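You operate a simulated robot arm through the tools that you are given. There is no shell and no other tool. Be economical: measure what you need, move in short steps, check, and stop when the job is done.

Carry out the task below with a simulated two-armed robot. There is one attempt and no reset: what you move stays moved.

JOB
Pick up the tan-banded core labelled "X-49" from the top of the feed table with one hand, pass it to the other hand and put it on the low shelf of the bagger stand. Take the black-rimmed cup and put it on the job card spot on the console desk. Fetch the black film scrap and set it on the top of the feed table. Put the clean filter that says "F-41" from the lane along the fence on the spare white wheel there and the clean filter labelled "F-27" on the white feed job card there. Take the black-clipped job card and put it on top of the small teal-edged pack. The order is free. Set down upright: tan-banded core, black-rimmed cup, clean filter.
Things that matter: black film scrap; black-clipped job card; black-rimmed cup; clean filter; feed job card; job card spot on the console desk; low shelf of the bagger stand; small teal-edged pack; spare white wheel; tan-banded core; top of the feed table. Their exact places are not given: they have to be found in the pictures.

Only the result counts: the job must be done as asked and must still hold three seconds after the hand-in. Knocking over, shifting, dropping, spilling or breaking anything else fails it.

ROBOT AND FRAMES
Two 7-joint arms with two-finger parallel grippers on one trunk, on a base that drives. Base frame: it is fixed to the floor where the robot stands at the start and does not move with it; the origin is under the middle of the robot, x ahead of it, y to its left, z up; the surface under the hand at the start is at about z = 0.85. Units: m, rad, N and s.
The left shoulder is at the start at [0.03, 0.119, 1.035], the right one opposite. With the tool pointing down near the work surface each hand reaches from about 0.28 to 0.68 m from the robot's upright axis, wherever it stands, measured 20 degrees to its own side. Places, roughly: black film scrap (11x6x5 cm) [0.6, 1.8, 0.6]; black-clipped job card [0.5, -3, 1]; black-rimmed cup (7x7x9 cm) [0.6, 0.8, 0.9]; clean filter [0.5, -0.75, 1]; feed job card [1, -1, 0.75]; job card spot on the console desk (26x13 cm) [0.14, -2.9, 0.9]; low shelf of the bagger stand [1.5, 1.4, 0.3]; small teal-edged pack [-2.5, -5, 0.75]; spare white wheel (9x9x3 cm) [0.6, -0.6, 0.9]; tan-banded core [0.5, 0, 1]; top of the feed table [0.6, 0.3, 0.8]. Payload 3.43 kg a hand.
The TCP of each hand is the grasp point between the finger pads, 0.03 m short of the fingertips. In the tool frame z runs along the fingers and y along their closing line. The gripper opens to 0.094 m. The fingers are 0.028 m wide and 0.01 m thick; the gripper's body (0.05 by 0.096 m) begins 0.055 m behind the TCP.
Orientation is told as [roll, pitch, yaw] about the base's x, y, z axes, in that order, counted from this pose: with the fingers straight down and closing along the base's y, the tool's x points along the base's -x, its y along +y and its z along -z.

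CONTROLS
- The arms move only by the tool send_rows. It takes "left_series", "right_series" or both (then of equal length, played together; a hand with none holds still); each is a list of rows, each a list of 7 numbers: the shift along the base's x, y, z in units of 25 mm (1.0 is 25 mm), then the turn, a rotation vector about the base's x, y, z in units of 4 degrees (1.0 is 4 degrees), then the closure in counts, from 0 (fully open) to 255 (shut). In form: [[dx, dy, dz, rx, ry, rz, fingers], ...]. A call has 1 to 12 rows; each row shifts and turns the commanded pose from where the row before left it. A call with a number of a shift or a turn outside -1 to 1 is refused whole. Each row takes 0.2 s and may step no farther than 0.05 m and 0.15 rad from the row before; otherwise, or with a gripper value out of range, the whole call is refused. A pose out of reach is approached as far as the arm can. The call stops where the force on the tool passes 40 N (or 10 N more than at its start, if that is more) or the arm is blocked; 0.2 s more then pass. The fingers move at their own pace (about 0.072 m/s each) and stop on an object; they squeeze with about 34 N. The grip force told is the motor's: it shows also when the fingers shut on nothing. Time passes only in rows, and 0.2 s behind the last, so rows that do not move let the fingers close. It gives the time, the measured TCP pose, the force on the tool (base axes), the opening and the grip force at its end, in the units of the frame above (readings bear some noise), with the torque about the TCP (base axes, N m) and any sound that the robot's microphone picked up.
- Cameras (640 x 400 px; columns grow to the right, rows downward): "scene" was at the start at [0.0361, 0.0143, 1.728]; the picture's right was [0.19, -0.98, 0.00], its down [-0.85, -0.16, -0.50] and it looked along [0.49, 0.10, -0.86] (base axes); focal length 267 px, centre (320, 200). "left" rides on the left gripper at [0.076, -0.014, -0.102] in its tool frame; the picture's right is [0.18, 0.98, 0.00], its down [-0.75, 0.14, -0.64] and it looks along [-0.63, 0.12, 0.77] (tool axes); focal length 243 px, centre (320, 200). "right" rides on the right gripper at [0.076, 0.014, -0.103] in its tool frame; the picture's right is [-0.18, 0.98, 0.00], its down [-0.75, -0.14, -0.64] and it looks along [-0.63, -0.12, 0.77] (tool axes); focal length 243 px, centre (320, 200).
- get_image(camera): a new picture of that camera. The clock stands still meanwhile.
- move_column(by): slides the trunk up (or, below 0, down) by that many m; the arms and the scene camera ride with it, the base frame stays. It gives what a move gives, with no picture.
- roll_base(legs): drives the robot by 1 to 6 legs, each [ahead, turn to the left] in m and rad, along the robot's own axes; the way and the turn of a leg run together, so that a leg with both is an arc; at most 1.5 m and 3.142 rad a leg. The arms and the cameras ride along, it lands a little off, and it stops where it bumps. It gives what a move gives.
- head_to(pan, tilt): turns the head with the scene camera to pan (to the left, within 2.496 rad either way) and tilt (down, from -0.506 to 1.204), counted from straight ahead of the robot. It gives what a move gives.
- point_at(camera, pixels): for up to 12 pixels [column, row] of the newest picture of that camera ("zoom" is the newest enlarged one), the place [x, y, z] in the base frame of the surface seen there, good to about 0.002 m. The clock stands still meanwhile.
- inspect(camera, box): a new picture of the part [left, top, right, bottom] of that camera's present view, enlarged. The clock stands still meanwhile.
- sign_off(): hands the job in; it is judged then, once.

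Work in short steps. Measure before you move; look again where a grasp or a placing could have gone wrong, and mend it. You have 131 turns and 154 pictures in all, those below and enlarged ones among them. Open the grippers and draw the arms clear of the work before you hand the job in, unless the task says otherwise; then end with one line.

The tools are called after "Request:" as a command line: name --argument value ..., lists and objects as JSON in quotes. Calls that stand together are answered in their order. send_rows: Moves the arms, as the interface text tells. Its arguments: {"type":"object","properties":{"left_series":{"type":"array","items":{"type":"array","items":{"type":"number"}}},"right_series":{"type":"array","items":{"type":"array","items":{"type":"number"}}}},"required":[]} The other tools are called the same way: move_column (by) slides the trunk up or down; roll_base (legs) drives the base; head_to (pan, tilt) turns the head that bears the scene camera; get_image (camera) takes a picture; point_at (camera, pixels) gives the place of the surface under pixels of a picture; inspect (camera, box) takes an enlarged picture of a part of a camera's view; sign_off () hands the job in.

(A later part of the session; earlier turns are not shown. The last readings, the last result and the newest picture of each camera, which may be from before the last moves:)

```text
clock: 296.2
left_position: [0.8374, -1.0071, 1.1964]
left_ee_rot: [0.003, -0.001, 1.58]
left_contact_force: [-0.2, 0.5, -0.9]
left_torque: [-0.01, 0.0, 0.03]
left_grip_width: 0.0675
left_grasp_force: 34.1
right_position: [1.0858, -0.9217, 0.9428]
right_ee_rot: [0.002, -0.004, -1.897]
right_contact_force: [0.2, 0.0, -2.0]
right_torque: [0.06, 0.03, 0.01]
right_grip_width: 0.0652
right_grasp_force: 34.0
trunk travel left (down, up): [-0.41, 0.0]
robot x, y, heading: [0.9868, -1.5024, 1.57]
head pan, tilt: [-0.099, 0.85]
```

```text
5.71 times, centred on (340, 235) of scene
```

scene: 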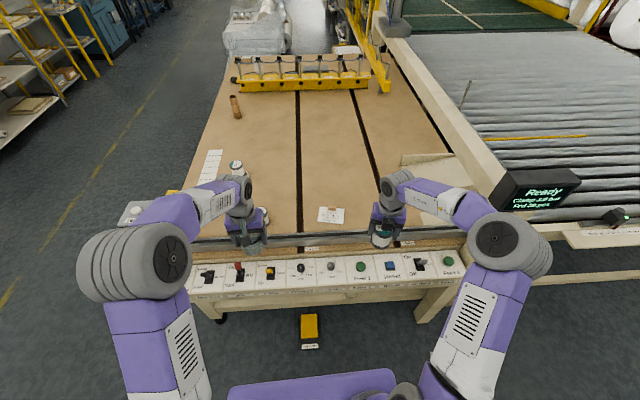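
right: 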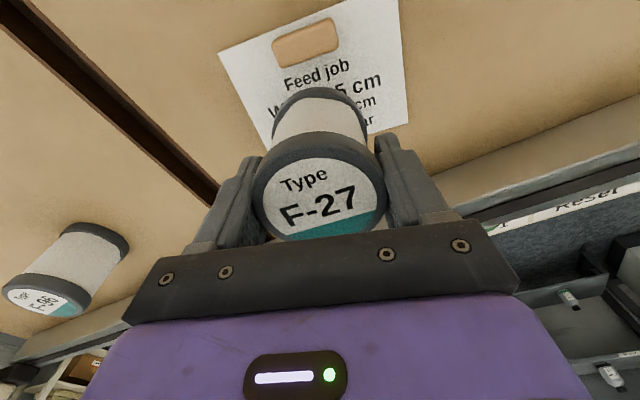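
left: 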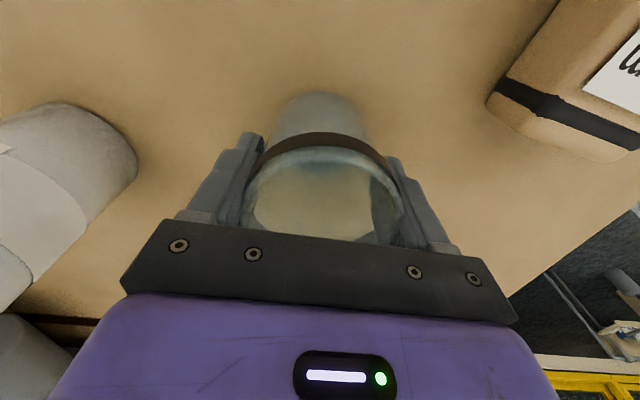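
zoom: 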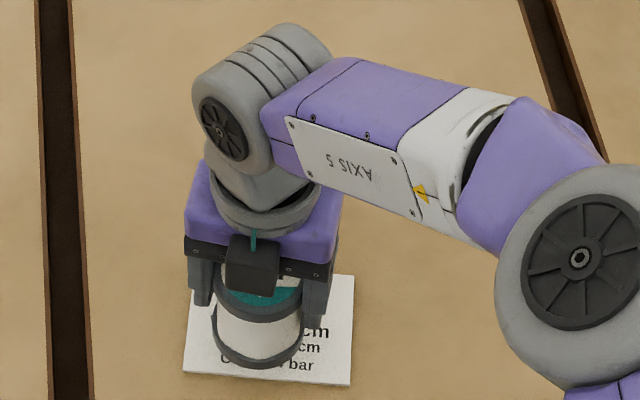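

Request:
send_rows --right_series '[[0, 0, -0.5, 0, 0, 0, 255], [0, 0, -0.4, 0, 0, 0, 255], [0, 0, -0.15, 0, 0, 0, 255]]'

Request:
get_image --camera "right"

```text
clock: 297.0
left_position: [0.8371, -1.0092, 1.197]
left_ee_rot: [0.003, -0.003, 1.582]
left_contact_force: [0.1, 0.2, -0.3]
left_torque: [-0.02, -0.01, -0.01]
left_grip_width: 0.0676
left_grasp_force: 33.8
right_position: [1.0863, -0.9225, 0.9167]
right_ee_rot: [-0.001, -0.003, -1.897]
right_contact_force: [0.0, 0.0, 3.0]
right_torque: [-0.06, 0.0, 0.01]
right_grip_width: 0.0651
right_grasp_force: 33.9
trunk travel left (down, up): [-0.41, 0.0]
robot x, y, heading: [0.9855, -1.5043, 1.571]
head pan, tilt: [-0.099, 0.85]
```

```text
50 pictures are left
```

right: 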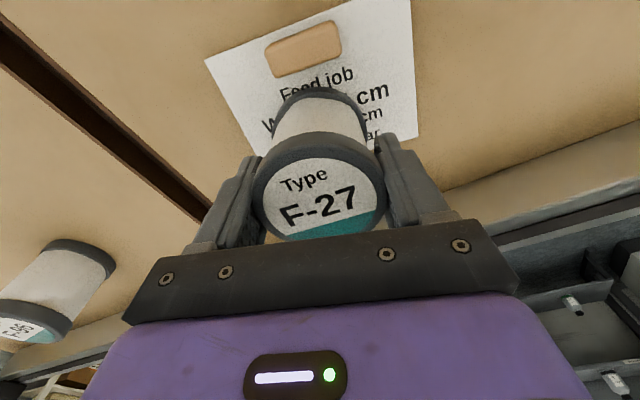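

Contact. Release and rise.

Request:
send_rows --right_series '[[0, 0, -0.04, 0, 0, 0, 60], [0, 0, 0, 0, 0, 0, 30], [0, 0, 0, 0, 0, 0, 0], [0, 0, 0.5, 0, 0, 0, 0], [0, 0, 1, 0, 0, 0, 0], [0, 0, 1, 0, 0, 0, 0], [0, 0, 1, 0, 0, 0, 0], [0, 0, 1, 0, 0, 0, 0], [0, 0, 1, 0, 0, 0, 0], [0, 0, 1, 0, 0, 0, 0], [0, 0, 1, 0, 0, 0, 0]]'

Request:
get_image --camera "right"

```text
clock: 299.4
left_position: [0.8374, -1.0084, 1.1968]
left_ee_rot: [0.003, -0.004, 1.581]
left_contact_force: [0.0, -0.2, 0.0]
left_torque: [0.02, -0.03, 0.0]
left_grip_width: 0.0675
left_grasp_force: 33.8
right_position: [1.0843, -0.9233, 1.102]
right_ee_rot: [-0.002, -0.005, -1.896]
right_contact_force: [-0.9, -0.4, 0.1]
right_torque: [0.01, -0.01, -0.01]
right_grip_width: 0.0938
right_grasp_force: 0.0
trunk travel left (down, up): [-0.41, 0.0]
robot x, y, heading: [0.9903, -1.5055, 1.568]
head pan, tilt: [-0.099, 0.85]
```

```text
49 pictures are left
```

right: 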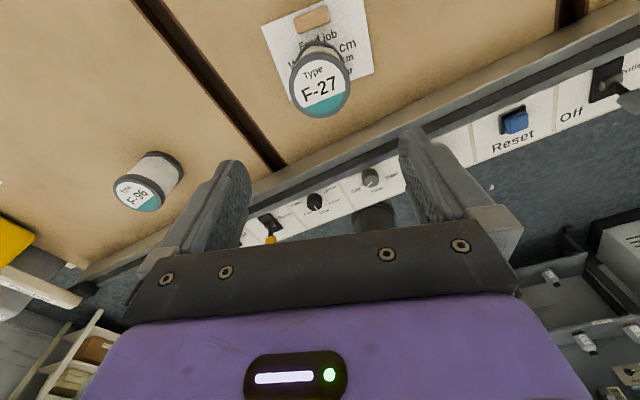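

F-27 stands on the card. Now drive to the console and look at its desk.

Request:
roll_base --legs '[[-0.28, 0], [0, 1.571], [0.68, 0], [0, 1.571], [0.25, 0]]'

Request:
head_to --pan 0.0 --tilt 0.75

Request:
get_image --camera "scene"

```text
clock: 313.7
left_position: [0.4389, -2.5245, 1.1963]
left_ee_rot: [0.004, -0.004, -1.582]
left_contact_force: [0.2, 0.3, -0.7]
left_torque: [-0.02, 0.03, 0.01]
left_grip_width: 0.0675
left_grasp_force: 34.0
right_position: [0.1886, -2.6053, 1.1034]
right_ee_rot: [0.001, -0.006, 1.229]
right_contact_force: [-0.7, 0.4, 0.4]
right_torque: [-0.01, 0.03, 0.0]
right_grip_width: 0.094
right_grasp_force: 0.1
trunk travel left (down, up): [-0.41, 0.0]
robot x, y, heading: [0.3016, -2.0255, -1.594]
head pan, tilt: [-0.099, 0.85]
```

```text
clock: 314.4
left_position: [0.4391, -2.5245, 1.1961]
left_ee_rot: [0.004, -0.001, -1.581]
left_contact_force: [0.6, -0.4, 0.4]
left_torque: [-0.03, -0.01, 0.01]
left_grip_width: 0.0675
left_grasp_force: 34.4
right_position: [0.1887, -2.6061, 1.1015]
right_ee_rot: [0.003, -0.008, 1.227]
right_contact_force: [0.4, 0.8, -0.2]
right_torque: [0.04, 0.02, 0.04]
right_grip_width: 0.0938
right_grasp_force: 0.1
trunk travel left (down, up): [-0.41, 0.0]
robot x, y, heading: [0.2977, -2.0251, -1.592]
head pan, tilt: [0.0, 0.75]
```

```text
48 pictures are left
```

scene: 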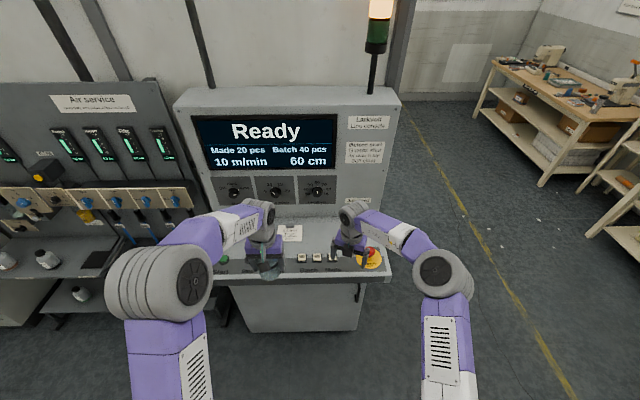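

Hands hide the desk; pull both back and look again.

Request:
send_rows --left_series '[[0.7, 1, 0, 0, 0, 0, 255], [0.7, 1, 0, 0, 0, 0, 255], [0.7, 1, 0, 0, 0, 0, 255], [0.7, 1, 0, 0, 0, 0, 255], [0.7, 1, 0, 0, 0, 0, 255], [0, 0, 0, 0, 0, 0, 255], [0, 0, 0, 0, 0, 0, 255], [0, 0, 0, 0, 0, 0, 255]]' --right_series '[[-0.8, 1, 0.5, 0, 0, 0, 0], [-0.8, 1, 0.5, 0, 0, 0, 0], [-0.8, 1, 0.5, 0, 0, 0, 0], [-0.8, 1, 0.5, 0, 0, 0, 0], [-0.8, 1, 0.5, 0, 0, 0, 0], [-0.8, 1, 0.5, 0, 0, 0, 0], [-0.8, 1, 0, 0, 0, 0, 0], [-0.8, 1, 0, 0, 0, 0, 0]]'

Request:
inspect --camera "scene" --box '[190, 170, 410, 310]'

```text
clock: 316.2
left_position: [0.5257, -2.3978, 1.1964]
left_ee_rot: [0.003, -0.004, -1.58]
left_contact_force: [0.5, 0.2, -0.6]
left_torque: [0.0, 0.0, 0.05]
left_grip_width: 0.0676
left_grasp_force: 34.0
right_position: [0.0279, -2.4054, 1.1778]
right_ee_rot: [0.0, -0.004, 1.227]
right_contact_force: [0.1, 0.8, -0.4]
right_torque: [-0.01, 0.02, 0.0]
right_grip_width: 0.094
right_grasp_force: 0.1
trunk travel left (down, up): [-0.41, 0.0]
robot x, y, heading: [0.3029, -2.0246, -1.591]
head pan, tilt: [0.0, 0.75]
```

```text
2.86 times, centred on (300, 240) of scene
```

zoom: 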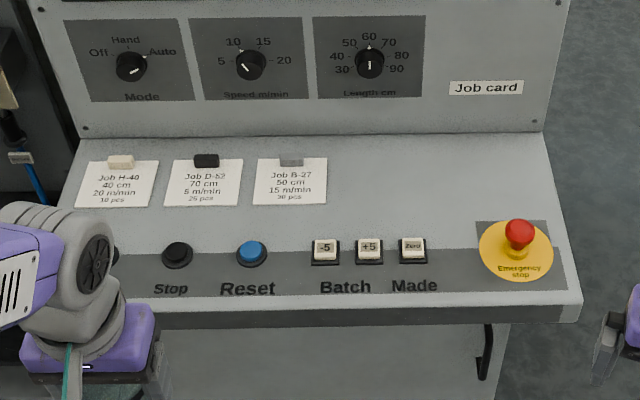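

The black-clipped card is D-52; the job card spot is the free area under the "Job card" label. Measure.

Request:
point_at --camera "zoom" --pixels '[[430, 190], [345, 150], [530, 150], [530, 210], [345, 220], [175, 163], [240, 163], [236, 205], [166, 203], [206, 160], [206, 185], [517, 225]]'

Request:
inspect --camera "scene" --box '[240, 210, 300, 250]'

Request:
point_at --camera "zoom" --pixels '[[195, 148], [250, 148], [220, 140], [220, 158], [190, 135], [258, 135], [220, 170]]'

```text
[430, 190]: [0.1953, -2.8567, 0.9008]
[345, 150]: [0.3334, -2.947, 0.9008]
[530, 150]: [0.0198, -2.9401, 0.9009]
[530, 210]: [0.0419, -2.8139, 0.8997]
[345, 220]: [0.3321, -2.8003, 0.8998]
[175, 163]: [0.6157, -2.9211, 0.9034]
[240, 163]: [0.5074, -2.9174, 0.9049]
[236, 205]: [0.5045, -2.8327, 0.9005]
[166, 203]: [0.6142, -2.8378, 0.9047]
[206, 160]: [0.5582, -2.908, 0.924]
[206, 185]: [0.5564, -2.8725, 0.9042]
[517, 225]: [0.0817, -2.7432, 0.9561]
```

```text
10.00 times, centred on (270, 230) of scene
```

zoom: 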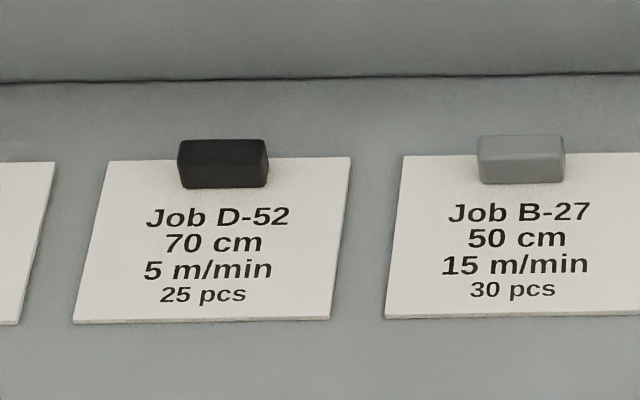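

```text
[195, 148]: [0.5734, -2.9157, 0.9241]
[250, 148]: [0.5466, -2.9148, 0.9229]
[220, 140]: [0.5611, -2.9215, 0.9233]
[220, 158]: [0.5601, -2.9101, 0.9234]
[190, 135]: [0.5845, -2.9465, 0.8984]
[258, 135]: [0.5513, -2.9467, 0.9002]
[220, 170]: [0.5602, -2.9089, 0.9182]
```

Desk is at z=0.90. Retract the right hand aside and drive 0.35 ahead so the left hand can reach both spot and card.

Request:
send_rows --right_series '[[-0.7, 0.8, 0.6, 0, 0, 0, 0], [-0.7, 0.8, 0.6, 0, 0, 0, 0], [-0.7, 0.8, 0.6, 0, 0, 0, 0], [-0.7, 0.8, 0.6, 0, 0, 0, 0], [-0.7, 0.8, 0.6, 0, 0, 0, 0], [-0.7, 0.8, 0.6, 0, 0, 0, 0], [-0.7, 0.8, 0.6, 0, 0, 0, 0]]'

Request:
roll_base --legs '[[0.35, 0.02]]'

Request:
get_image --camera "scene"

```text
clock: 317.8
left_position: [0.5255, -2.3986, 1.1964]
left_ee_rot: [0.003, -0.004, -1.581]
left_contact_force: [0.3, 0.4, 0.1]
left_torque: [0.0, -0.03, 0.03]
left_grip_width: 0.0673
left_grasp_force: 34.4
right_position: [-0.0925, -2.265, 1.2816]
right_ee_rot: [-0.002, -0.005, 1.225]
right_contact_force: [-0.2, 0.2, 0.2]
right_torque: [-0.01, 0.05, 0.01]
right_grip_width: 0.0939
right_grasp_force: 0.1
trunk travel left (down, up): [-0.41, 0.0]
robot x, y, heading: [0.2985, -2.027, -1.592]
head pan, tilt: [0.0, 0.75]
```

```text
clock: 320.1
left_position: [0.5304, -2.7447, 1.1965]
left_ee_rot: [0.004, -0.004, -1.559]
left_contact_force: [-1.1, 0.8, -0.3]
left_torque: [-0.01, -0.01, -0.02]
left_grip_width: 0.0676
left_grasp_force: 34.2
right_position: [-0.0913, -2.6256, 1.2806]
right_ee_rot: [0.001, -0.005, 1.248]
right_contact_force: [0.9, -0.1, 0.2]
right_torque: [-0.03, 0.02, 0.01]
right_grip_width: 0.0942
right_grasp_force: 0.0
trunk travel left (down, up): [-0.41, 0.0]
robot x, y, heading: [0.2951, -2.3765, -1.576]
head pan, tilt: [0.0, 0.75]
```

```text
45 pictures are left
```

scene: 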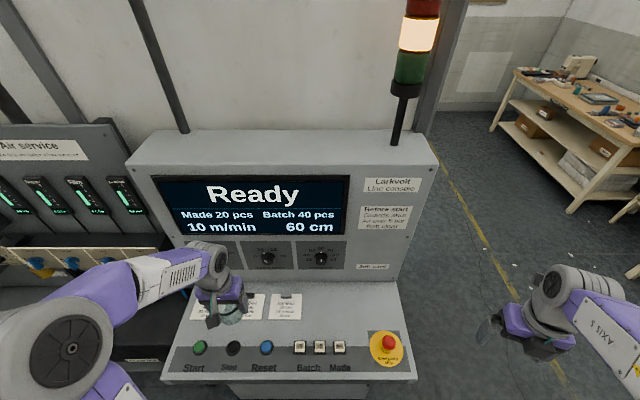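

Request:
send_rows --left_series '[[-1, -0.3, 0, 0, 0, 0, 255], [-1, -0.3, 0, 0, 0, 0, 255], [-1, -0.3, 0, 0, 0, 0, 255], [-1, -0.3, 0, 0, 0, 0, 255], [-1, -0.3, 0, 0, 0, 0, 255], [-1, -0.3, 0, 0, 0, 0, 255], [-1, -0.3, -0.3, 0, 0, 0, 255], [-1, -0.3, -0.3, 0, 0, 0, 255], [-1, -0.3, -0.3, 0, 0, 0, 255], [-1, -0.3, -0.3, 0, 0, 0, 255], [-1, -0.3, -0.3, 0, 0, 0, 255], [-1, -0.3, -0.3, 0, 0, 0, 255]]'

Request:
send_rows --left_series '[[-0.8, -0.4, -0.8, 0, 0, 0, 255], [-0.8, -0.4, -0.8, 0, 0, 0, 255], [-0.8, -0.4, -0.8, 0, 0, 0, 255], [-0.8, -0.4, -0.8, 0, 0, 0, 255]]'

Request:
get_image --camera "left"

Request:
get_image --camera "scene"

```text
clock: 322.7
left_position: [0.2265, -2.8347, 1.1504]
left_ee_rot: [0.005, -0.002, -1.56]
left_contact_force: [0.8, -0.6, -0.6]
left_torque: [0.02, -0.03, 0.0]
left_grip_width: 0.0678
left_grasp_force: 33.9
right_position: [-0.0938, -2.6251, 1.2807]
right_ee_rot: [0.0, -0.007, 1.245]
right_contact_force: [-0.4, 0.1, 0.7]
right_torque: [0.0, -0.01, 0.01]
right_grip_width: 0.0938
right_grasp_force: 0.0
trunk travel left (down, up): [-0.41, 0.0]
robot x, y, heading: [0.2962, -2.3761, -1.57]
head pan, tilt: [0.0, 0.75]
```

```text
clock: 323.7
left_position: [0.1487, -2.8759, 1.0702]
left_ee_rot: [0.005, -0.002, -1.56]
left_contact_force: [-0.8, 0.6, -0.4]
left_torque: [0.03, -0.01, -0.03]
left_grip_width: 0.0673
left_grasp_force: 33.9
right_position: [-0.0928, -2.6255, 1.2801]
right_ee_rot: [0.001, -0.006, 1.245]
right_contact_force: [1.1, -0.8, 0.5]
right_torque: [0.0, -0.05, -0.01]
right_grip_width: 0.094
right_grasp_force: 0.1
trunk travel left (down, up): [-0.41, 0.0]
robot x, y, heading: [0.2944, -2.3755, -1.565]
head pan, tilt: [0.0, 0.75]
```

```text
44 pictures are left
```

left: 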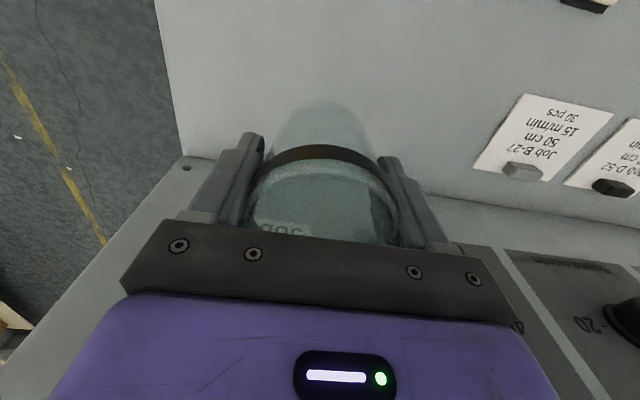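

```text
43 pictures are left
```

scene: 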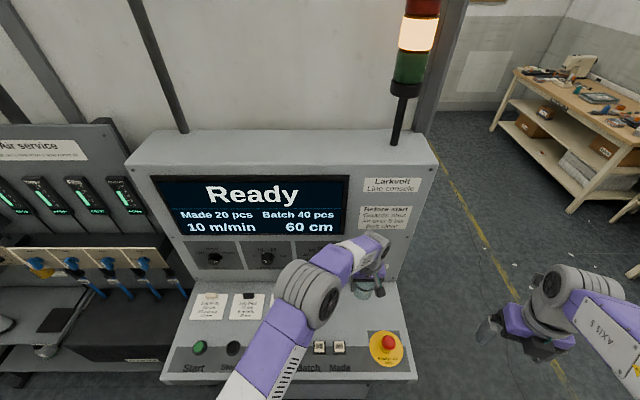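

Lower the cup onto the spot.

Request:
send_rows --left_series '[[0, 0, -1, 0, 0, 0, 255], [0, 0, -1, 0, 0, 0, 255], [0, 0, -1, 0, 0, 0, 255], [0, 0, -1, 0, 0, 0, 255], [0, 0, -0.3, 0, 0, 0, 255], [0, 0, -0.2, 0, 0, 0, 255]]'

Request:
get_image --camera "left"

```text
clock: 325.1
left_position: [0.1492, -2.8751, 0.9586]
left_ee_rot: [0.002, -0.004, -1.561]
left_contact_force: [0.6, -0.5, -0.8]
left_torque: [-0.03, -0.01, -0.01]
left_grip_width: 0.0674
left_grasp_force: 34.2
right_position: [-0.0919, -2.6255, 1.2814]
right_ee_rot: [0.003, -0.005, 1.247]
right_contact_force: [0.1, -0.6, 0.0]
right_torque: [0.01, -0.01, -0.01]
right_grip_width: 0.0937
right_grasp_force: 0.1
trunk travel left (down, up): [-0.41, 0.0]
robot x, y, heading: [0.2935, -2.3766, -1.571]
head pan, tilt: [0.0, 0.75]
```

```text
42 pictures are left
```

left: 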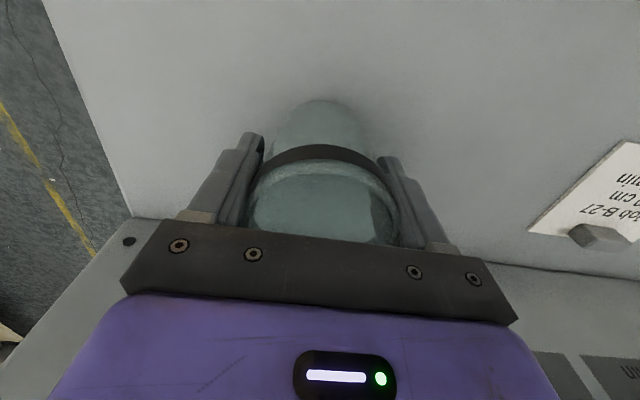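

Request:
send_rows --left_series '[[0, 0, -0.08, 0, 0, 0, 255], [0, 0, -0.06, 0, 0, 0, 255]]'

```text
clock: 325.7
left_position: [0.1488, -2.8751, 0.9554]
left_ee_rot: [0.006, -0.002, -1.56]
left_contact_force: [0.1, 0.4, 1.1]
left_torque: [-0.01, 0.04, -0.01]
left_grip_width: 0.0675
left_grasp_force: 34.4
right_position: [-0.0926, -2.6248, 1.2821]
right_ee_rot: [0.002, -0.006, 1.247]
right_contact_force: [0.1, 0.8, -0.5]
right_torque: [0.01, -0.02, 0.0]
right_grip_width: 0.0942
right_grasp_force: 0.0
trunk travel left (down, up): [-0.41, 0.0]
robot x, y, heading: [0.299, -2.3774, -1.573]
head pan, tilt: [0.0, 0.75]
```

Light contact. Release slowly and rise straight.

Request:
send_rows --left_series '[[0, 0, -0.04, 0, 0, 0, 60], [0, 0, 0, 0, 0, 0, 30], [0, 0, 0, 0, 0, 0, 0], [0, 0, 0.4, 0, 0, 0, 0], [0, 0, 1, 0, 0, 0, 0], [0, 0, 1, 0, 0, 0, 0], [0, 0, 1, 0, 0, 0, 0], [0, 0, 1, 0, 0, 0, 0], [0, 0, 1, 0, 0, 0, 0], [0, 0, 1, 0, 0, 0, 0]]'

Request:
get_image --camera "left"

```text
clock: 327.9
left_position: [0.149, -2.8752, 1.1156]
left_ee_rot: [0.004, -0.003, -1.561]
left_contact_force: [-0.2, 0.2, 0.8]
left_torque: [0.02, -0.01, 0.0]
left_grip_width: 0.0941
left_grasp_force: 0.0
right_position: [-0.093, -2.6243, 1.2815]
right_ee_rot: [0.002, -0.004, 1.245]
right_contact_force: [0.5, -0.7, 0.1]
right_torque: [-0.02, 0.03, 0.03]
right_grip_width: 0.0938
right_grasp_force: 0.1
trunk travel left (down, up): [-0.41, 0.0]
robot x, y, heading: [0.2952, -2.3774, -1.571]
head pan, tilt: [0.0, 0.75]
```

```text
41 pictures are left
```

left: 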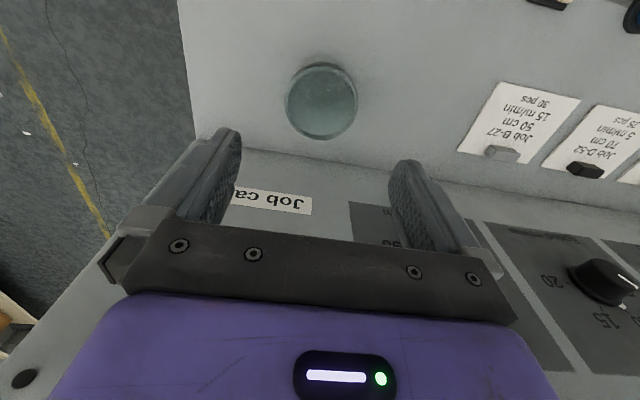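

Cup stands under the "Job card" label. Now move the left hand toward the black clip at (0.560,-2.916).

Request:
send_rows --left_series '[[1, 0.2, 0, 0, 0, 0, 0], [1, 0.2, 0, 0, 0, 0, 0], [1, 0.2, 0, 0, 0, 0, 0], [1, 0.2, 0, 0, 0, 0, 0], [1, 0, 0, 0, 0, 0, 0], [1, 0, 0, 0, 0, 0, 0], [1, 0, 0, 0, 0, 0, 0], [1, 0, 0, 0, 0, 0, 0], [1, 0, 0, 0, 0, 0, 0], [1, 0, 0, 0, 0, 0, 0], [1, 0, 0, 0, 0, 0, 0], [1, 0, 0, 0, 0, 0, 0]]'

Request:
send_rows --left_series '[[0.9, -0.3, -0.3, 0, 0, 0, 60], [0.9, -0.4, -0.3, 0, 0, 0, 92], [0.9, -0.5, -0.3, 0, 0, 0, 92], [0.9, -0.6, -0.3, 0, 0, 0, 92], [0.8, -0.6, -0.3, 0, 0, 0, 92]]'

Request:
get_image --camera "left"

```text
clock: 330.5
left_position: [0.4504, -2.856, 1.1138]
left_ee_rot: [0.004, -0.003, -1.56]
left_contact_force: [-0.6, -0.2, 0.1]
left_torque: [-0.01, 0.02, 0.01]
left_grip_width: 0.094
left_grasp_force: 0.1
right_position: [-0.0916, -2.6258, 1.2815]
right_ee_rot: [0.0, -0.006, 1.247]
right_contact_force: [0.6, 0.4, -0.3]
right_torque: [-0.01, -0.01, 0.02]
right_grip_width: 0.0943
right_grasp_force: 0.0
trunk travel left (down, up): [-0.41, 0.0]
robot x, y, heading: [0.2962, -2.3781, -1.573]
head pan, tilt: [0.0, 0.75]
```

```text
clock: 331.7
left_position: [0.5608, -2.9158, 1.0758]
left_ee_rot: [0.003, -0.003, -1.56]
left_contact_force: [0.1, -0.3, 0.2]
left_torque: [-0.04, -0.01, 0.01]
left_grip_width: 0.0601
left_grasp_force: 0.0
right_position: [-0.0914, -2.6258, 1.2819]
right_ee_rot: [0.001, -0.007, 1.245]
right_contact_force: [-0.5, -0.3, -0.1]
right_torque: [0.05, 0.01, -0.01]
right_grip_width: 0.0941
right_grasp_force: 0.1
trunk travel left (down, up): [-0.41, 0.0]
robot x, y, heading: [0.2946, -2.3763, -1.574]
head pan, tilt: [0.0, 0.75]
```

```text
40 pictures are left
```

left: 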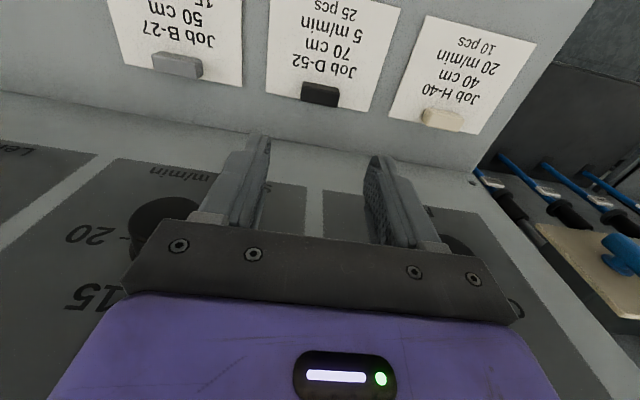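

Request:
point_at --camera "left" --pixels '[[320, 95], [305, 90], [337, 97], [320, 83], [320, 105], [160, 215], [330, 150], [330, 180], [330, 205], [320, 120]]'

```text
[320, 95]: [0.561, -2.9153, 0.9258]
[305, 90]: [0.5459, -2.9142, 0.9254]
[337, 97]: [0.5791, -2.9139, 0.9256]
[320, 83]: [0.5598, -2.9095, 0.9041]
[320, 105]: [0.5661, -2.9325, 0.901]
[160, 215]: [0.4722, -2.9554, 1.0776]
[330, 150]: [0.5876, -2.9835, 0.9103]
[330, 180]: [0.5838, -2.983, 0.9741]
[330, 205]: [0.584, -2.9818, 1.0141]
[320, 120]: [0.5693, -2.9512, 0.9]
```

Clip at x 0.545–0.579, y≈-2.917, top 0.925. Descend to z≈0.938 and close.

Request:
send_rows --left_series '[[0.05, -0.04, -0.92, 0, 0, 0, 92], [0, 0, -0.92, 0, 0, 0, 92], [0, 0, -0.92, 0, 0, 0, 92], [0, 0, -0.92, 0, 0, 0, 92], [0, 0, -0.92, 0, 0, 0, 92], [0, 0, -0.92, 0, 0, 0, 92], [0, 0, 0, 0, 0, 0, 255], [0, 0, 0, 0, 0, 0, 255], [0, 0, 0, 0, 0, 0, 255]]'

Request:
get_image --camera "left"

```text
clock: 333.7
left_position: [0.5614, -2.9156, 0.9383]
left_ee_rot: [0.004, -0.004, -1.562]
left_contact_force: [0.1, -1.0, 0.1]
left_torque: [0.01, 0.01, -0.01]
left_grip_width: 0.0388
left_grasp_force: 34.0
right_position: [-0.0919, -2.6251, 1.2817]
right_ee_rot: [0.001, -0.006, 1.247]
right_contact_force: [0.3, -0.6, 0.1]
right_torque: [0.0, 0.0, 0.04]
right_grip_width: 0.0939
right_grasp_force: 0.1
trunk travel left (down, up): [-0.41, 0.0]
robot x, y, heading: [0.2992, -2.3757, -1.575]
head pan, tilt: [0.0, 0.75]
```

```text
39 pictures are left
```

left: 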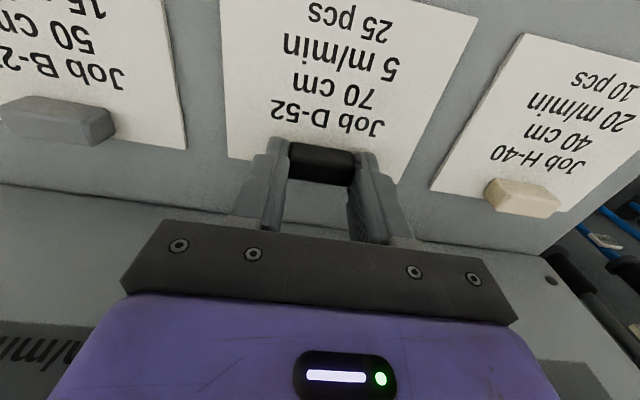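

Clip gripped. Lift straight up, then back off.

Request:
send_rows --left_series '[[0, 0, 0.5, 0, 0, 0, 255], [0, 0, 1, 0, 0, 0, 255], [0, 0, 1, 0, 0, 0, 255], [0, 0, 1, 0, 0, 0, 255], [0, 0.5, 1, 0, 0, 0, 255], [0, 0.8, 1, 0, 0, 0, 255], [0, 1, 1, 0, 0, 0, 255], [0, 1, 1, 0, 0, 0, 255], [0, 1, 0.5, 0, 0, 0, 255], [0, 1, 0, 0, 0, 0, 255]]'

Request:
get_image --camera "left"

Request:
roll_base --legs '[[-0.4, 0], [0, -0.9]]'

Request:
head_to --pan 0.2 --tilt 0.35

Request:
get_image --camera "scene"

```text
clock: 335.9
left_position: [0.5622, -2.7832, 1.1391]
left_ee_rot: [0.005, -0.004, -1.561]
left_contact_force: [0.1, -1.1, -1.4]
left_torque: [-0.05, -0.03, -0.02]
left_grip_width: 0.0388
left_grasp_force: 34.2
right_position: [-0.0913, -2.6235, 1.2802]
right_ee_rot: [0.0, -0.005, 1.249]
right_contact_force: [-0.1, -0.4, -0.1]
right_torque: [-0.01, -0.01, 0.02]
right_grip_width: 0.0941
right_grasp_force: 0.0
trunk travel left (down, up): [-0.41, 0.0]
robot x, y, heading: [0.2948, -2.3763, -1.573]
head pan, tilt: [0.0, 0.75]
```

```text
38 pictures are left
```

left: 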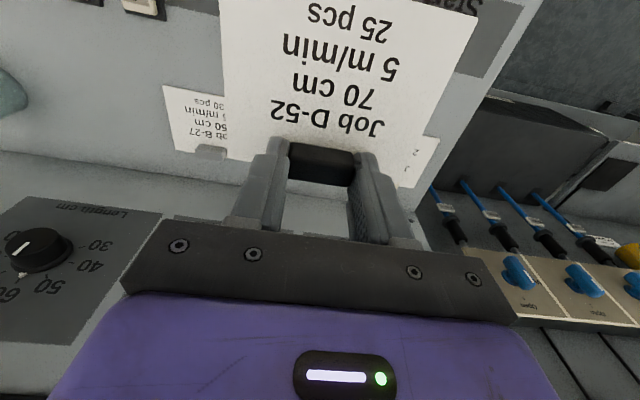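

```text
clock: 340.7
left_position: [0.144, -2.4408, 1.139]
left_ee_rot: [0.004, -0.003, -2.458]
left_contact_force: [0.1, -0.7, 0.2]
left_torque: [-0.02, -0.04, -0.01]
left_grip_width: 0.0386
left_grasp_force: 34.1
right_position: [-0.14, -1.832, 1.2824]
right_ee_rot: [0.001, -0.004, 0.351]
right_contact_force: [-0.1, -0.3, -0.2]
right_torque: [-0.04, 0.01, 0.01]
right_grip_width: 0.094
right_grasp_force: 0.1
trunk travel left (down, up): [-0.41, 0.0]
robot x, y, heading: [0.2944, -1.9785, -2.469]
head pan, tilt: [0.0, 0.75]
```

```text
clock: 341.6
left_position: [0.144, -2.4413, 1.1388]
left_ee_rot: [0.003, -0.004, -2.456]
left_contact_force: [-0.2, 0.2, -0.5]
left_torque: [-0.05, 0.0, -0.01]
left_grip_width: 0.0385
left_grasp_force: 33.9
right_position: [-0.141, -1.8312, 1.2807]
right_ee_rot: [0.0, -0.005, 0.351]
right_contact_force: [0.1, -0.7, 0.6]
right_torque: [0.0, -0.02, 0.0]
right_grip_width: 0.0939
right_grasp_force: 0.1
trunk travel left (down, up): [-0.41, 0.0]
robot x, y, heading: [0.2949, -1.9795, -2.461]
head pan, tilt: [0.201, 0.351]
```

```text
37 pictures are left
```

scene: 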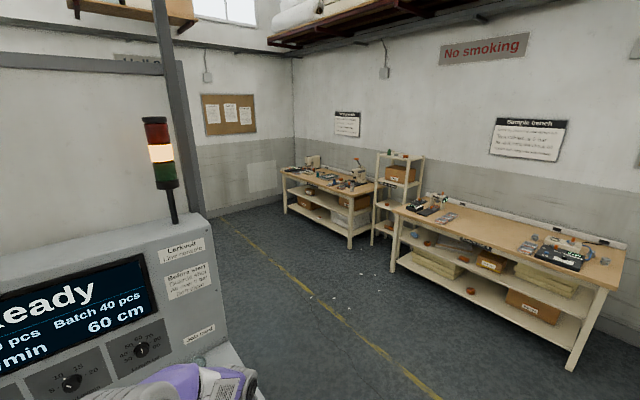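

Request:
inspect --camera "scene" --box '[270, 140, 440, 250]'

Request:
point_at --camera "scene" --pixels '[[340, 185], [375, 183], [350, 248], [285, 210], [300, 172], [375, 243], [395, 270], [310, 295], [230, 215], [400, 210]]'

```text
3.64 times, centred on (355, 195) of scene
```

zoom: 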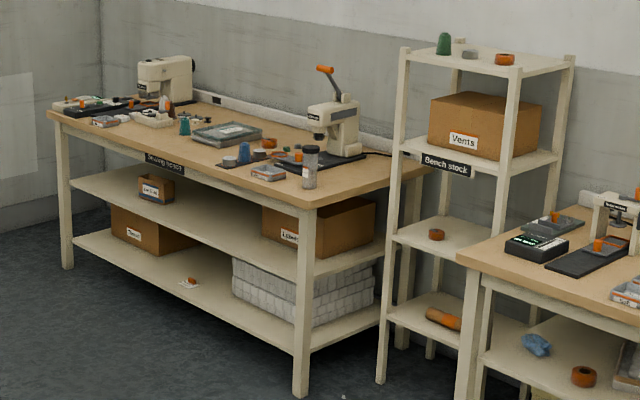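

```text
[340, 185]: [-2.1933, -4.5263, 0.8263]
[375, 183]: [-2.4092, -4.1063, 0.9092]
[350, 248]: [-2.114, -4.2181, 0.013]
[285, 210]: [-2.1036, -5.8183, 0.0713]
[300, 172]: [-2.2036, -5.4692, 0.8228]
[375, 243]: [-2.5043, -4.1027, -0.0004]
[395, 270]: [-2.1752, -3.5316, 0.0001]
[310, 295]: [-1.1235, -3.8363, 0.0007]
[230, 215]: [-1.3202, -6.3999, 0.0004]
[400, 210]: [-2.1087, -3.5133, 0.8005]
```

The sewing bench (front x≈-2.05, y −4.1…−5.9) should hold the pack. Drive there.

Request:
roll_base --legs '[[0, -0.68], [1.35, 0], [0, 1.571], [1.5, 0], [1.4, 0], [0, -1.571]]'

Request:
head_to --pan 0.0 --tilt 0.5

Request:
get_image --camera "scene"

```text
clock: 371.3
left_position: [-1.5258, -5.1203, 1.1391]
left_ee_rot: [0.004, -0.004, 3.125]
left_contact_force: [0.3, -0.7, -1.4]
left_torque: [0.01, 0.02, -0.04]
left_grip_width: 0.0389
left_grasp_force: 34.4
right_position: [-1.3513, -4.4696, 1.2834]
right_ee_rot: [0.003, -0.005, -0.348]
right_contact_force: [-0.6, 0.2, -0.7]
right_torque: [0.02, -0.01, -0.02]
right_grip_width: 0.0942
right_grasp_force: 0.1
trunk travel left (down, up): [-0.41, 0.0]
robot x, y, heading: [-1.1126, -4.8629, 3.117]
head pan, tilt: [0.201, 0.351]
```

```text
clock: 372.1
left_position: [-1.5263, -5.1189, 1.1384]
left_ee_rot: [0.006, -0.003, 3.126]
left_contact_force: [-1.0, -0.4, -0.8]
left_torque: [0.01, 0.02, -0.02]
left_grip_width: 0.0388
left_grasp_force: 34.3
right_position: [-1.3507, -4.4704, 1.2812]
right_ee_rot: [0.002, -0.008, -0.35]
right_contact_force: [-0.7, 0.0, 0.6]
right_torque: [0.0, 0.01, 0.02]
right_grip_width: 0.094
right_grasp_force: 0.0
trunk travel left (down, up): [-0.41, 0.0]
robot x, y, heading: [-1.1125, -4.8619, 3.121]
head pan, tilt: [0.0, 0.499]
```

```text
35 pictures are left
```

scene: 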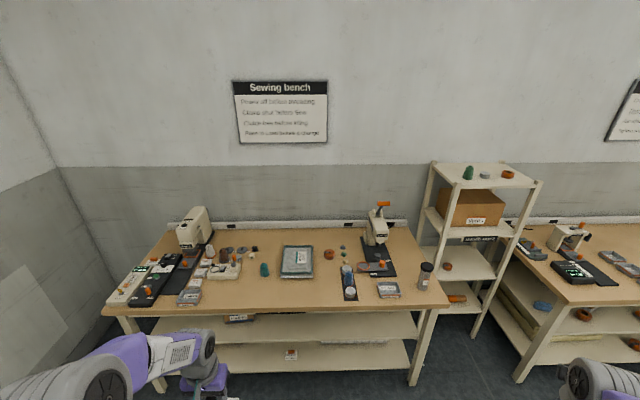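

Request:
inspect --camera "scene" --box '[230, 220, 450, 310]'

Request:
inspect --camera "scene" --box '[100, 200, 280, 320]'

```text
2.91 times, centred on (340, 265) of scene
```

zoom: 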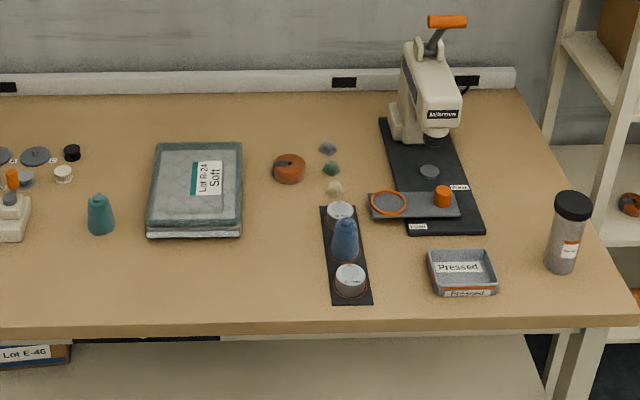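

```text
3.33 times, centred on (190, 260) of scene
```

zoom: 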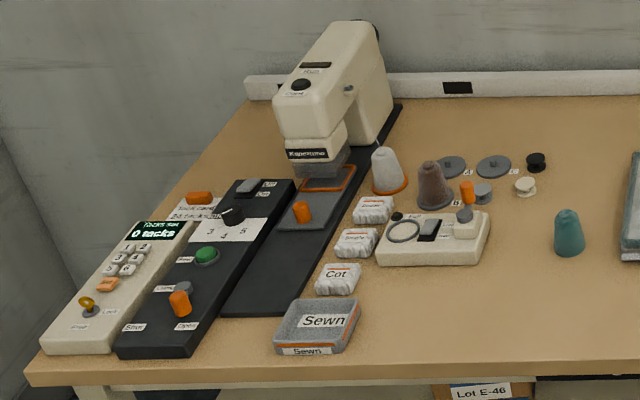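

The teal-edged quilted pack is at (297,262). Measure it.

Request:
point_at --camera "scene" --pixels '[[284, 247], [312, 247], [313, 274], [282, 274], [297, 260], [303, 256], [290, 268], [297, 285], [264, 268], [330, 255], [347, 280], [297, 305]]'

Request:
inspect --camera "scene" --box '[265, 235, 335, 285]'

```text
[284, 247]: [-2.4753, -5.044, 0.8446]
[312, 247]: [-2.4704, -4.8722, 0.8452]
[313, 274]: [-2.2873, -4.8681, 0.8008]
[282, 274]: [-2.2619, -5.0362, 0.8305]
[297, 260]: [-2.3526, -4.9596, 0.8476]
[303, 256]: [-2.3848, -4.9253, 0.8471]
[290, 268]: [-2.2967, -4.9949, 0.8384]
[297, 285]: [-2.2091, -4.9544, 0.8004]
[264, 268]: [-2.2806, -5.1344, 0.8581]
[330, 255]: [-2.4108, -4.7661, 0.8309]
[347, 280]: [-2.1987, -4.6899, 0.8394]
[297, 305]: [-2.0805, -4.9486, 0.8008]
```

```text
8.00 times, centred on (300, 260) of scene
```

zoom: 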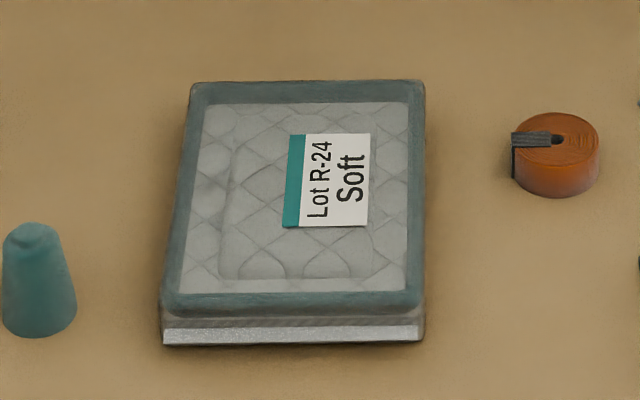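

Pack top z≈0.846, centre (-2.365,-4.955). Approach to x≈-1.82.

Request:
roll_base --legs '[[0.6, 0.02]]'

Request:
head_to --pan 0.1 --tilt 0.95

Request:
get_image --camera "scene"

```text
clock: 375.4
left_position: [-2.1233, -5.1109, 1.1372]
left_ee_rot: [0.003, -0.005, 3.136]
left_contact_force: [-0.5, 0.3, -0.4]
left_torque: [-0.01, -0.03, 0.0]
left_grip_width: 0.0388
left_grasp_force: 34.2
right_position: [-1.9538, -4.46, 1.2816]
right_ee_rot: [0.001, -0.004, -0.339]
right_contact_force: [-0.3, -0.4, 0.0]
right_torque: [0.02, -0.02, 0.01]
right_grip_width: 0.0942
right_grasp_force: 0.0
trunk travel left (down, up): [-0.41, 0.0]
robot x, y, heading: [-1.714, -4.8502, 3.126]
head pan, tilt: [0.0, 0.499]
```

```text
clock: 376.4
left_position: [-2.1225, -5.1113, 1.1382]
left_ee_rot: [0.003, -0.003, 3.135]
left_contact_force: [0.4, -0.2, 0.4]
left_torque: [0.0, 0.0, 0.0]
left_grip_width: 0.0389
left_grasp_force: 34.1
right_position: [-1.9551, -4.4597, 1.2811]
right_ee_rot: [0.001, -0.005, -0.337]
right_contact_force: [-0.5, 0.0, -0.4]
right_torque: [0.01, -0.01, -0.01]
right_grip_width: 0.0938
right_grasp_force: 0.2
trunk travel left (down, up): [-0.41, 0.0]
robot x, y, heading: [-1.713, -4.8516, 3.126]
head pan, tilt: [0.099, 0.949]
```

```text
31 pictures are left
```

scene: 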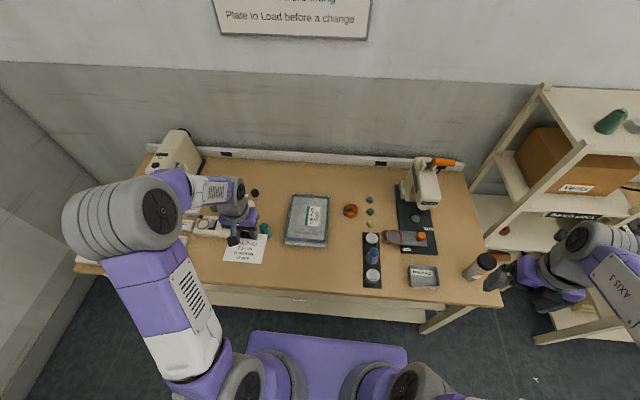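

Request:
point_at --camera "scene" --pixels '[[294, 198], [329, 199], [325, 240], [287, 237], [308, 218], [265, 229], [350, 211], [245, 245], [226, 255], [265, 260]]'

Request:
roll_base --legs '[[0.1, 0]]'

Request:
send_rows --left_series '[[-0.9, 0.78, 0, 0, 0, 0, 255], [-0.9, 0.78, 0, 0, 0, 0, 255], [-0.9, 0.78, 0, 0, 0, 0, 255], [-0.9, 0.78, 0, 0, 0, 0, 255], [-0.9, 0.78, 0, 0, 0, 0, 255], [-0.9, 0.78, -0.8, 0, 0, 0, 255], [-0.9, 0.78, -0.8, 0, 0, 0, 255], [-0.9, 0.78, -0.8, 0, 0, 0, 255], [0, 0, -0.8, 0, 0, 0, 255]]'

Request:
get_image --camera "left"

Request:
inspect --camera "scene" --box '[230, 180, 390, 290]'

```text
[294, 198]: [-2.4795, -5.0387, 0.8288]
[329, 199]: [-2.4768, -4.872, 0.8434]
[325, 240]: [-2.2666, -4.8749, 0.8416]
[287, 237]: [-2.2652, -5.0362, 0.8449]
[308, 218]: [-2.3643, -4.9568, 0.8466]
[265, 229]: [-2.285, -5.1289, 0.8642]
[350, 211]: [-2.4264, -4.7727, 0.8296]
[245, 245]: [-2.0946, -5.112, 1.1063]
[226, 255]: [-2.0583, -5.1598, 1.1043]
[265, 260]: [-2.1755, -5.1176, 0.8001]
```

```text
clock: 377.5
left_position: [-2.2221, -5.1097, 1.1392]
left_ee_rot: [0.006, -0.002, 3.136]
left_contact_force: [-0.5, -0.4, -0.3]
left_torque: [0.01, -0.01, -0.01]
left_grip_width: 0.0389
left_grasp_force: 34.2
right_position: [-2.0535, -4.4594, 1.2821]
right_ee_rot: [0.002, -0.005, -0.341]
right_contact_force: [-0.3, -0.3, -0.4]
right_torque: [-0.03, 0.01, 0.01]
right_grip_width: 0.0938
right_grasp_force: 0.0
trunk travel left (down, up): [-0.41, 0.0]
robot x, y, heading: [-1.8131, -4.8462, 3.125]
head pan, tilt: [0.099, 0.949]
```

```text
clock: 379.5
left_position: [-2.4023, -4.9533, 1.0583]
left_ee_rot: [0.003, -0.005, 3.139]
left_contact_force: [0.2, -0.5, -0.6]
left_torque: [0.01, 0.0, 0.01]
left_grip_width: 0.0388
left_grasp_force: 33.8
right_position: [-2.0534, -4.4584, 1.2816]
right_ee_rot: [0.001, -0.005, -0.34]
right_contact_force: [-0.2, 0.4, 0.2]
right_torque: [0.03, 0.0, 0.01]
right_grip_width: 0.0941
right_grasp_force: 0.1
trunk travel left (down, up): [-0.41, 0.0]
robot x, y, heading: [-1.8121, -4.8512, 3.123]
head pan, tilt: [0.099, 0.949]
```

```text
30 pictures are left
```

left: 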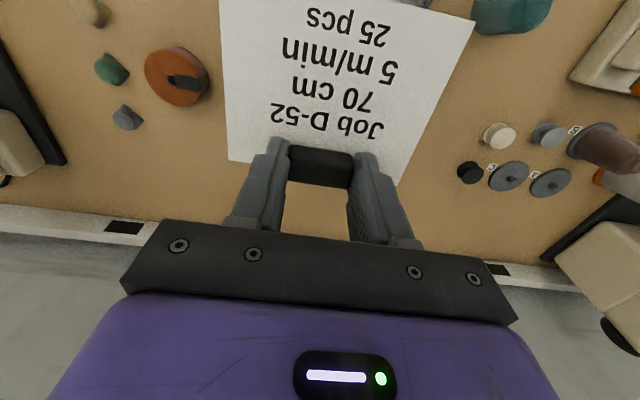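

```text
3.64 times, centred on (310, 235) of scene
```

zoom: 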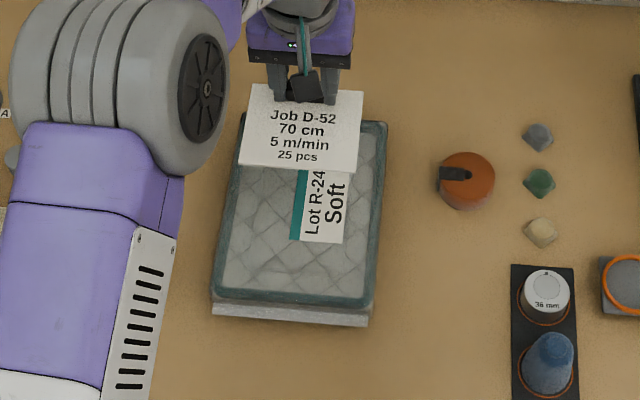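

Card is over the pack. Lower.

Request:
send_rows --left_series '[[0, 0, -0.95, 0, 0, 0, 255], [0, 0, -0.95, 0, 0, 0, 255], [0, 0, -0.95, 0, 0, 0, 255], [0, 0, -0.95, 0, 0, 0, 255], [0, 0, -0.95, 0, 0, 0, 255], [0, 0, -0.95, 0, 0, 0, 255], [0, 0, -0.8, 0, 0, 0, 255]]'

Request:
get_image --camera "left"

Request:
inspect --camera "scene" --box '[270, 180, 350, 260]'

```text
clock: 381.1
left_position: [-2.4039, -4.9536, 0.8959]
left_ee_rot: [0.003, -0.003, 3.137]
left_contact_force: [-0.2, 0.5, -0.2]
left_torque: [-0.02, 0.01, -0.02]
left_grip_width: 0.0386
left_grasp_force: 34.4
right_position: [-2.0544, -4.4585, 1.2822]
right_ee_rot: [0.002, -0.007, -0.341]
right_contact_force: [-1.2, -0.2, 0.5]
right_torque: [0.01, 0.0, 0.0]
right_grip_width: 0.094
right_grasp_force: 0.0
trunk travel left (down, up): [-0.41, 0.0]
robot x, y, heading: [-1.8103, -4.85, 3.121]
head pan, tilt: [0.099, 0.949]
```

```text
28 pictures are left
```

left: 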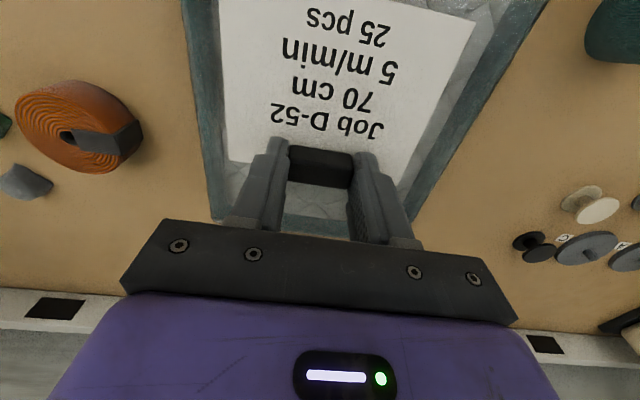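

```text
5.00 times, centred on (310, 220) of scene
```

zoom: 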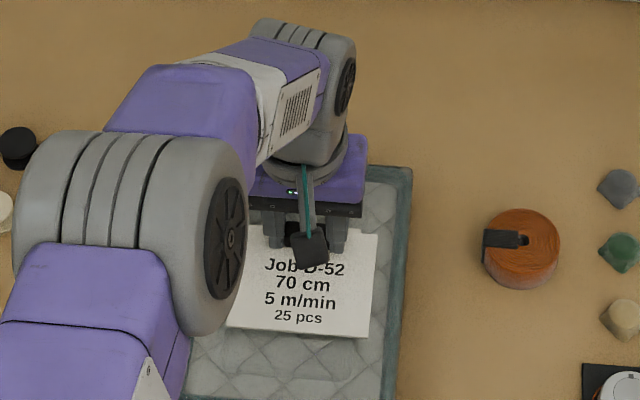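

Request:
send_rows --left_series '[[0, 0, -0.2, 0, 0, 0, 255], [0, 0, -0.15, 0, 0, 0, 255], [0, 0, -0.1, 0, 0, 0, 255]]'

```text
clock: 381.9
left_position: [-2.4019, -4.9546, 0.8843]
left_ee_rot: [0.003, -0.002, 3.134]
left_contact_force: [0.7, -0.2, -0.8]
left_torque: [0.0, 0.02, 0.01]
left_grip_width: 0.0385
left_grasp_force: 34.3
right_position: [-2.0534, -4.4586, 1.2824]
right_ee_rot: [0.003, -0.005, -0.34]
right_contact_force: [0.0, 1.3, 0.0]
right_torque: [0.04, 0.0, 0.0]
right_grip_width: 0.0937
right_grasp_force: 0.0
trunk travel left (down, up): [-0.41, 0.0]
robot x, y, heading: [-1.8079, -4.8501, 3.13]
head pan, tilt: [0.099, 0.949]
```

No contact yet at 0.884; step down a few millimetres more.

Request:
send_rows --left_series '[[0, 0, -0.08, 0, 0, 0, 255], [0, 0, -0.08, 0, 0, 0, 255], [0, 0, -0.06, 0, 0, 0, 255]]'

Request:
get_image --camera "left"

```text
clock: 382.7
left_position: [-2.4032, -4.953, 0.8803]
left_ee_rot: [0.003, -0.005, 3.138]
left_contact_force: [1.2, -0.1, 9.2]
left_torque: [0.24, -0.68, -0.02]
left_grip_width: 0.0385
left_grasp_force: 33.9
right_position: [-2.0516, -4.4584, 1.282]
right_ee_rot: [0.0, -0.006, -0.339]
right_contact_force: [0.2, -0.3, 0.5]
right_torque: [0.0, -0.01, 0.02]
right_grip_width: 0.0939
right_grasp_force: 0.0
trunk travel left (down, up): [-0.41, 0.0]
robot x, y, heading: [-1.8107, -4.8549, 3.128]
head pan, tilt: [0.099, 0.949]
```

```text
26 pictures are left
```

left: 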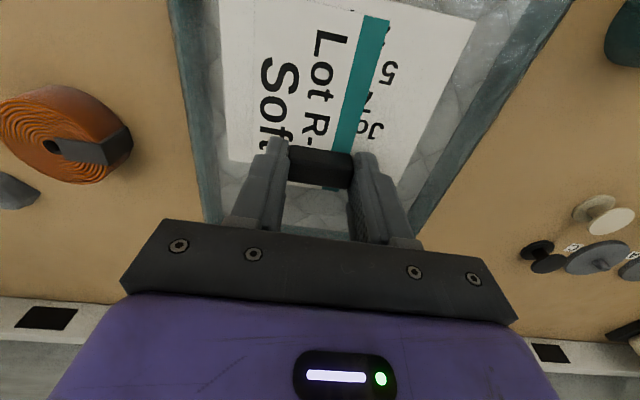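

Contact. Ease up slightly, open, and rise.

Request:
send_rows --left_series '[[0, 0, 0.06, 0, 0, 0, 255], [0, 0, 0, 0, 0, 0, 130], [0, 0, 0, 0, 0, 0, 92], [0, 0, 0, 0, 0, 0, 92], [0, 0, 0.4, 0, 0, 0, 92], [0, 0, 1, 0, 0, 0, 92], [0, 0, 1, 0, 0, 0, 92], [0, 0, 1, 0, 0, 0, 92], [0, 0, 1, 0, 0, 0, 92], [0, 0, 1, 0, 0, 0, 0], [0, 0, 1, 0, 0, 0, 0], [0, 0, 1, 0, 0, 0, 0]]'

Request:
get_image --camera "left"

```text
clock: 385.3
left_position: [-2.4011, -4.953, 1.0651]
left_ee_rot: [0.004, -0.002, 3.136]
left_contact_force: [0.2, 0.3, 0.1]
left_torque: [-0.03, 0.06, -0.02]
left_grip_width: 0.0942
left_grasp_force: 0.0
right_position: [-2.0534, -4.4596, 1.2825]
right_ee_rot: [0.0, -0.005, -0.34]
right_contact_force: [0.2, -0.2, 0.6]
right_torque: [0.03, -0.02, 0.01]
right_grip_width: 0.094
right_grasp_force: 0.1
trunk travel left (down, up): [-0.41, 0.0]
robot x, y, heading: [-1.811, -4.8498, 3.129]
head pan, tilt: [0.099, 0.949]
```

```text
25 pictures are left
```

left: 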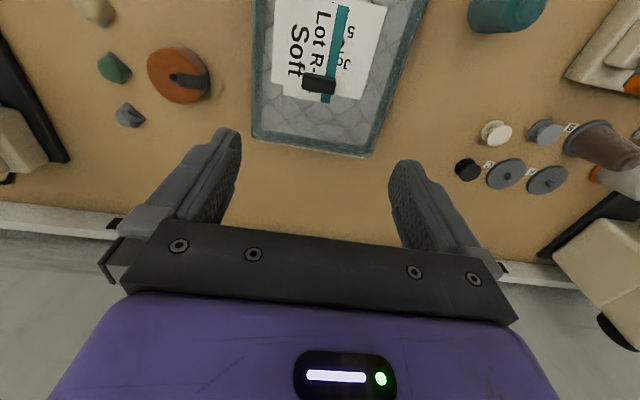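

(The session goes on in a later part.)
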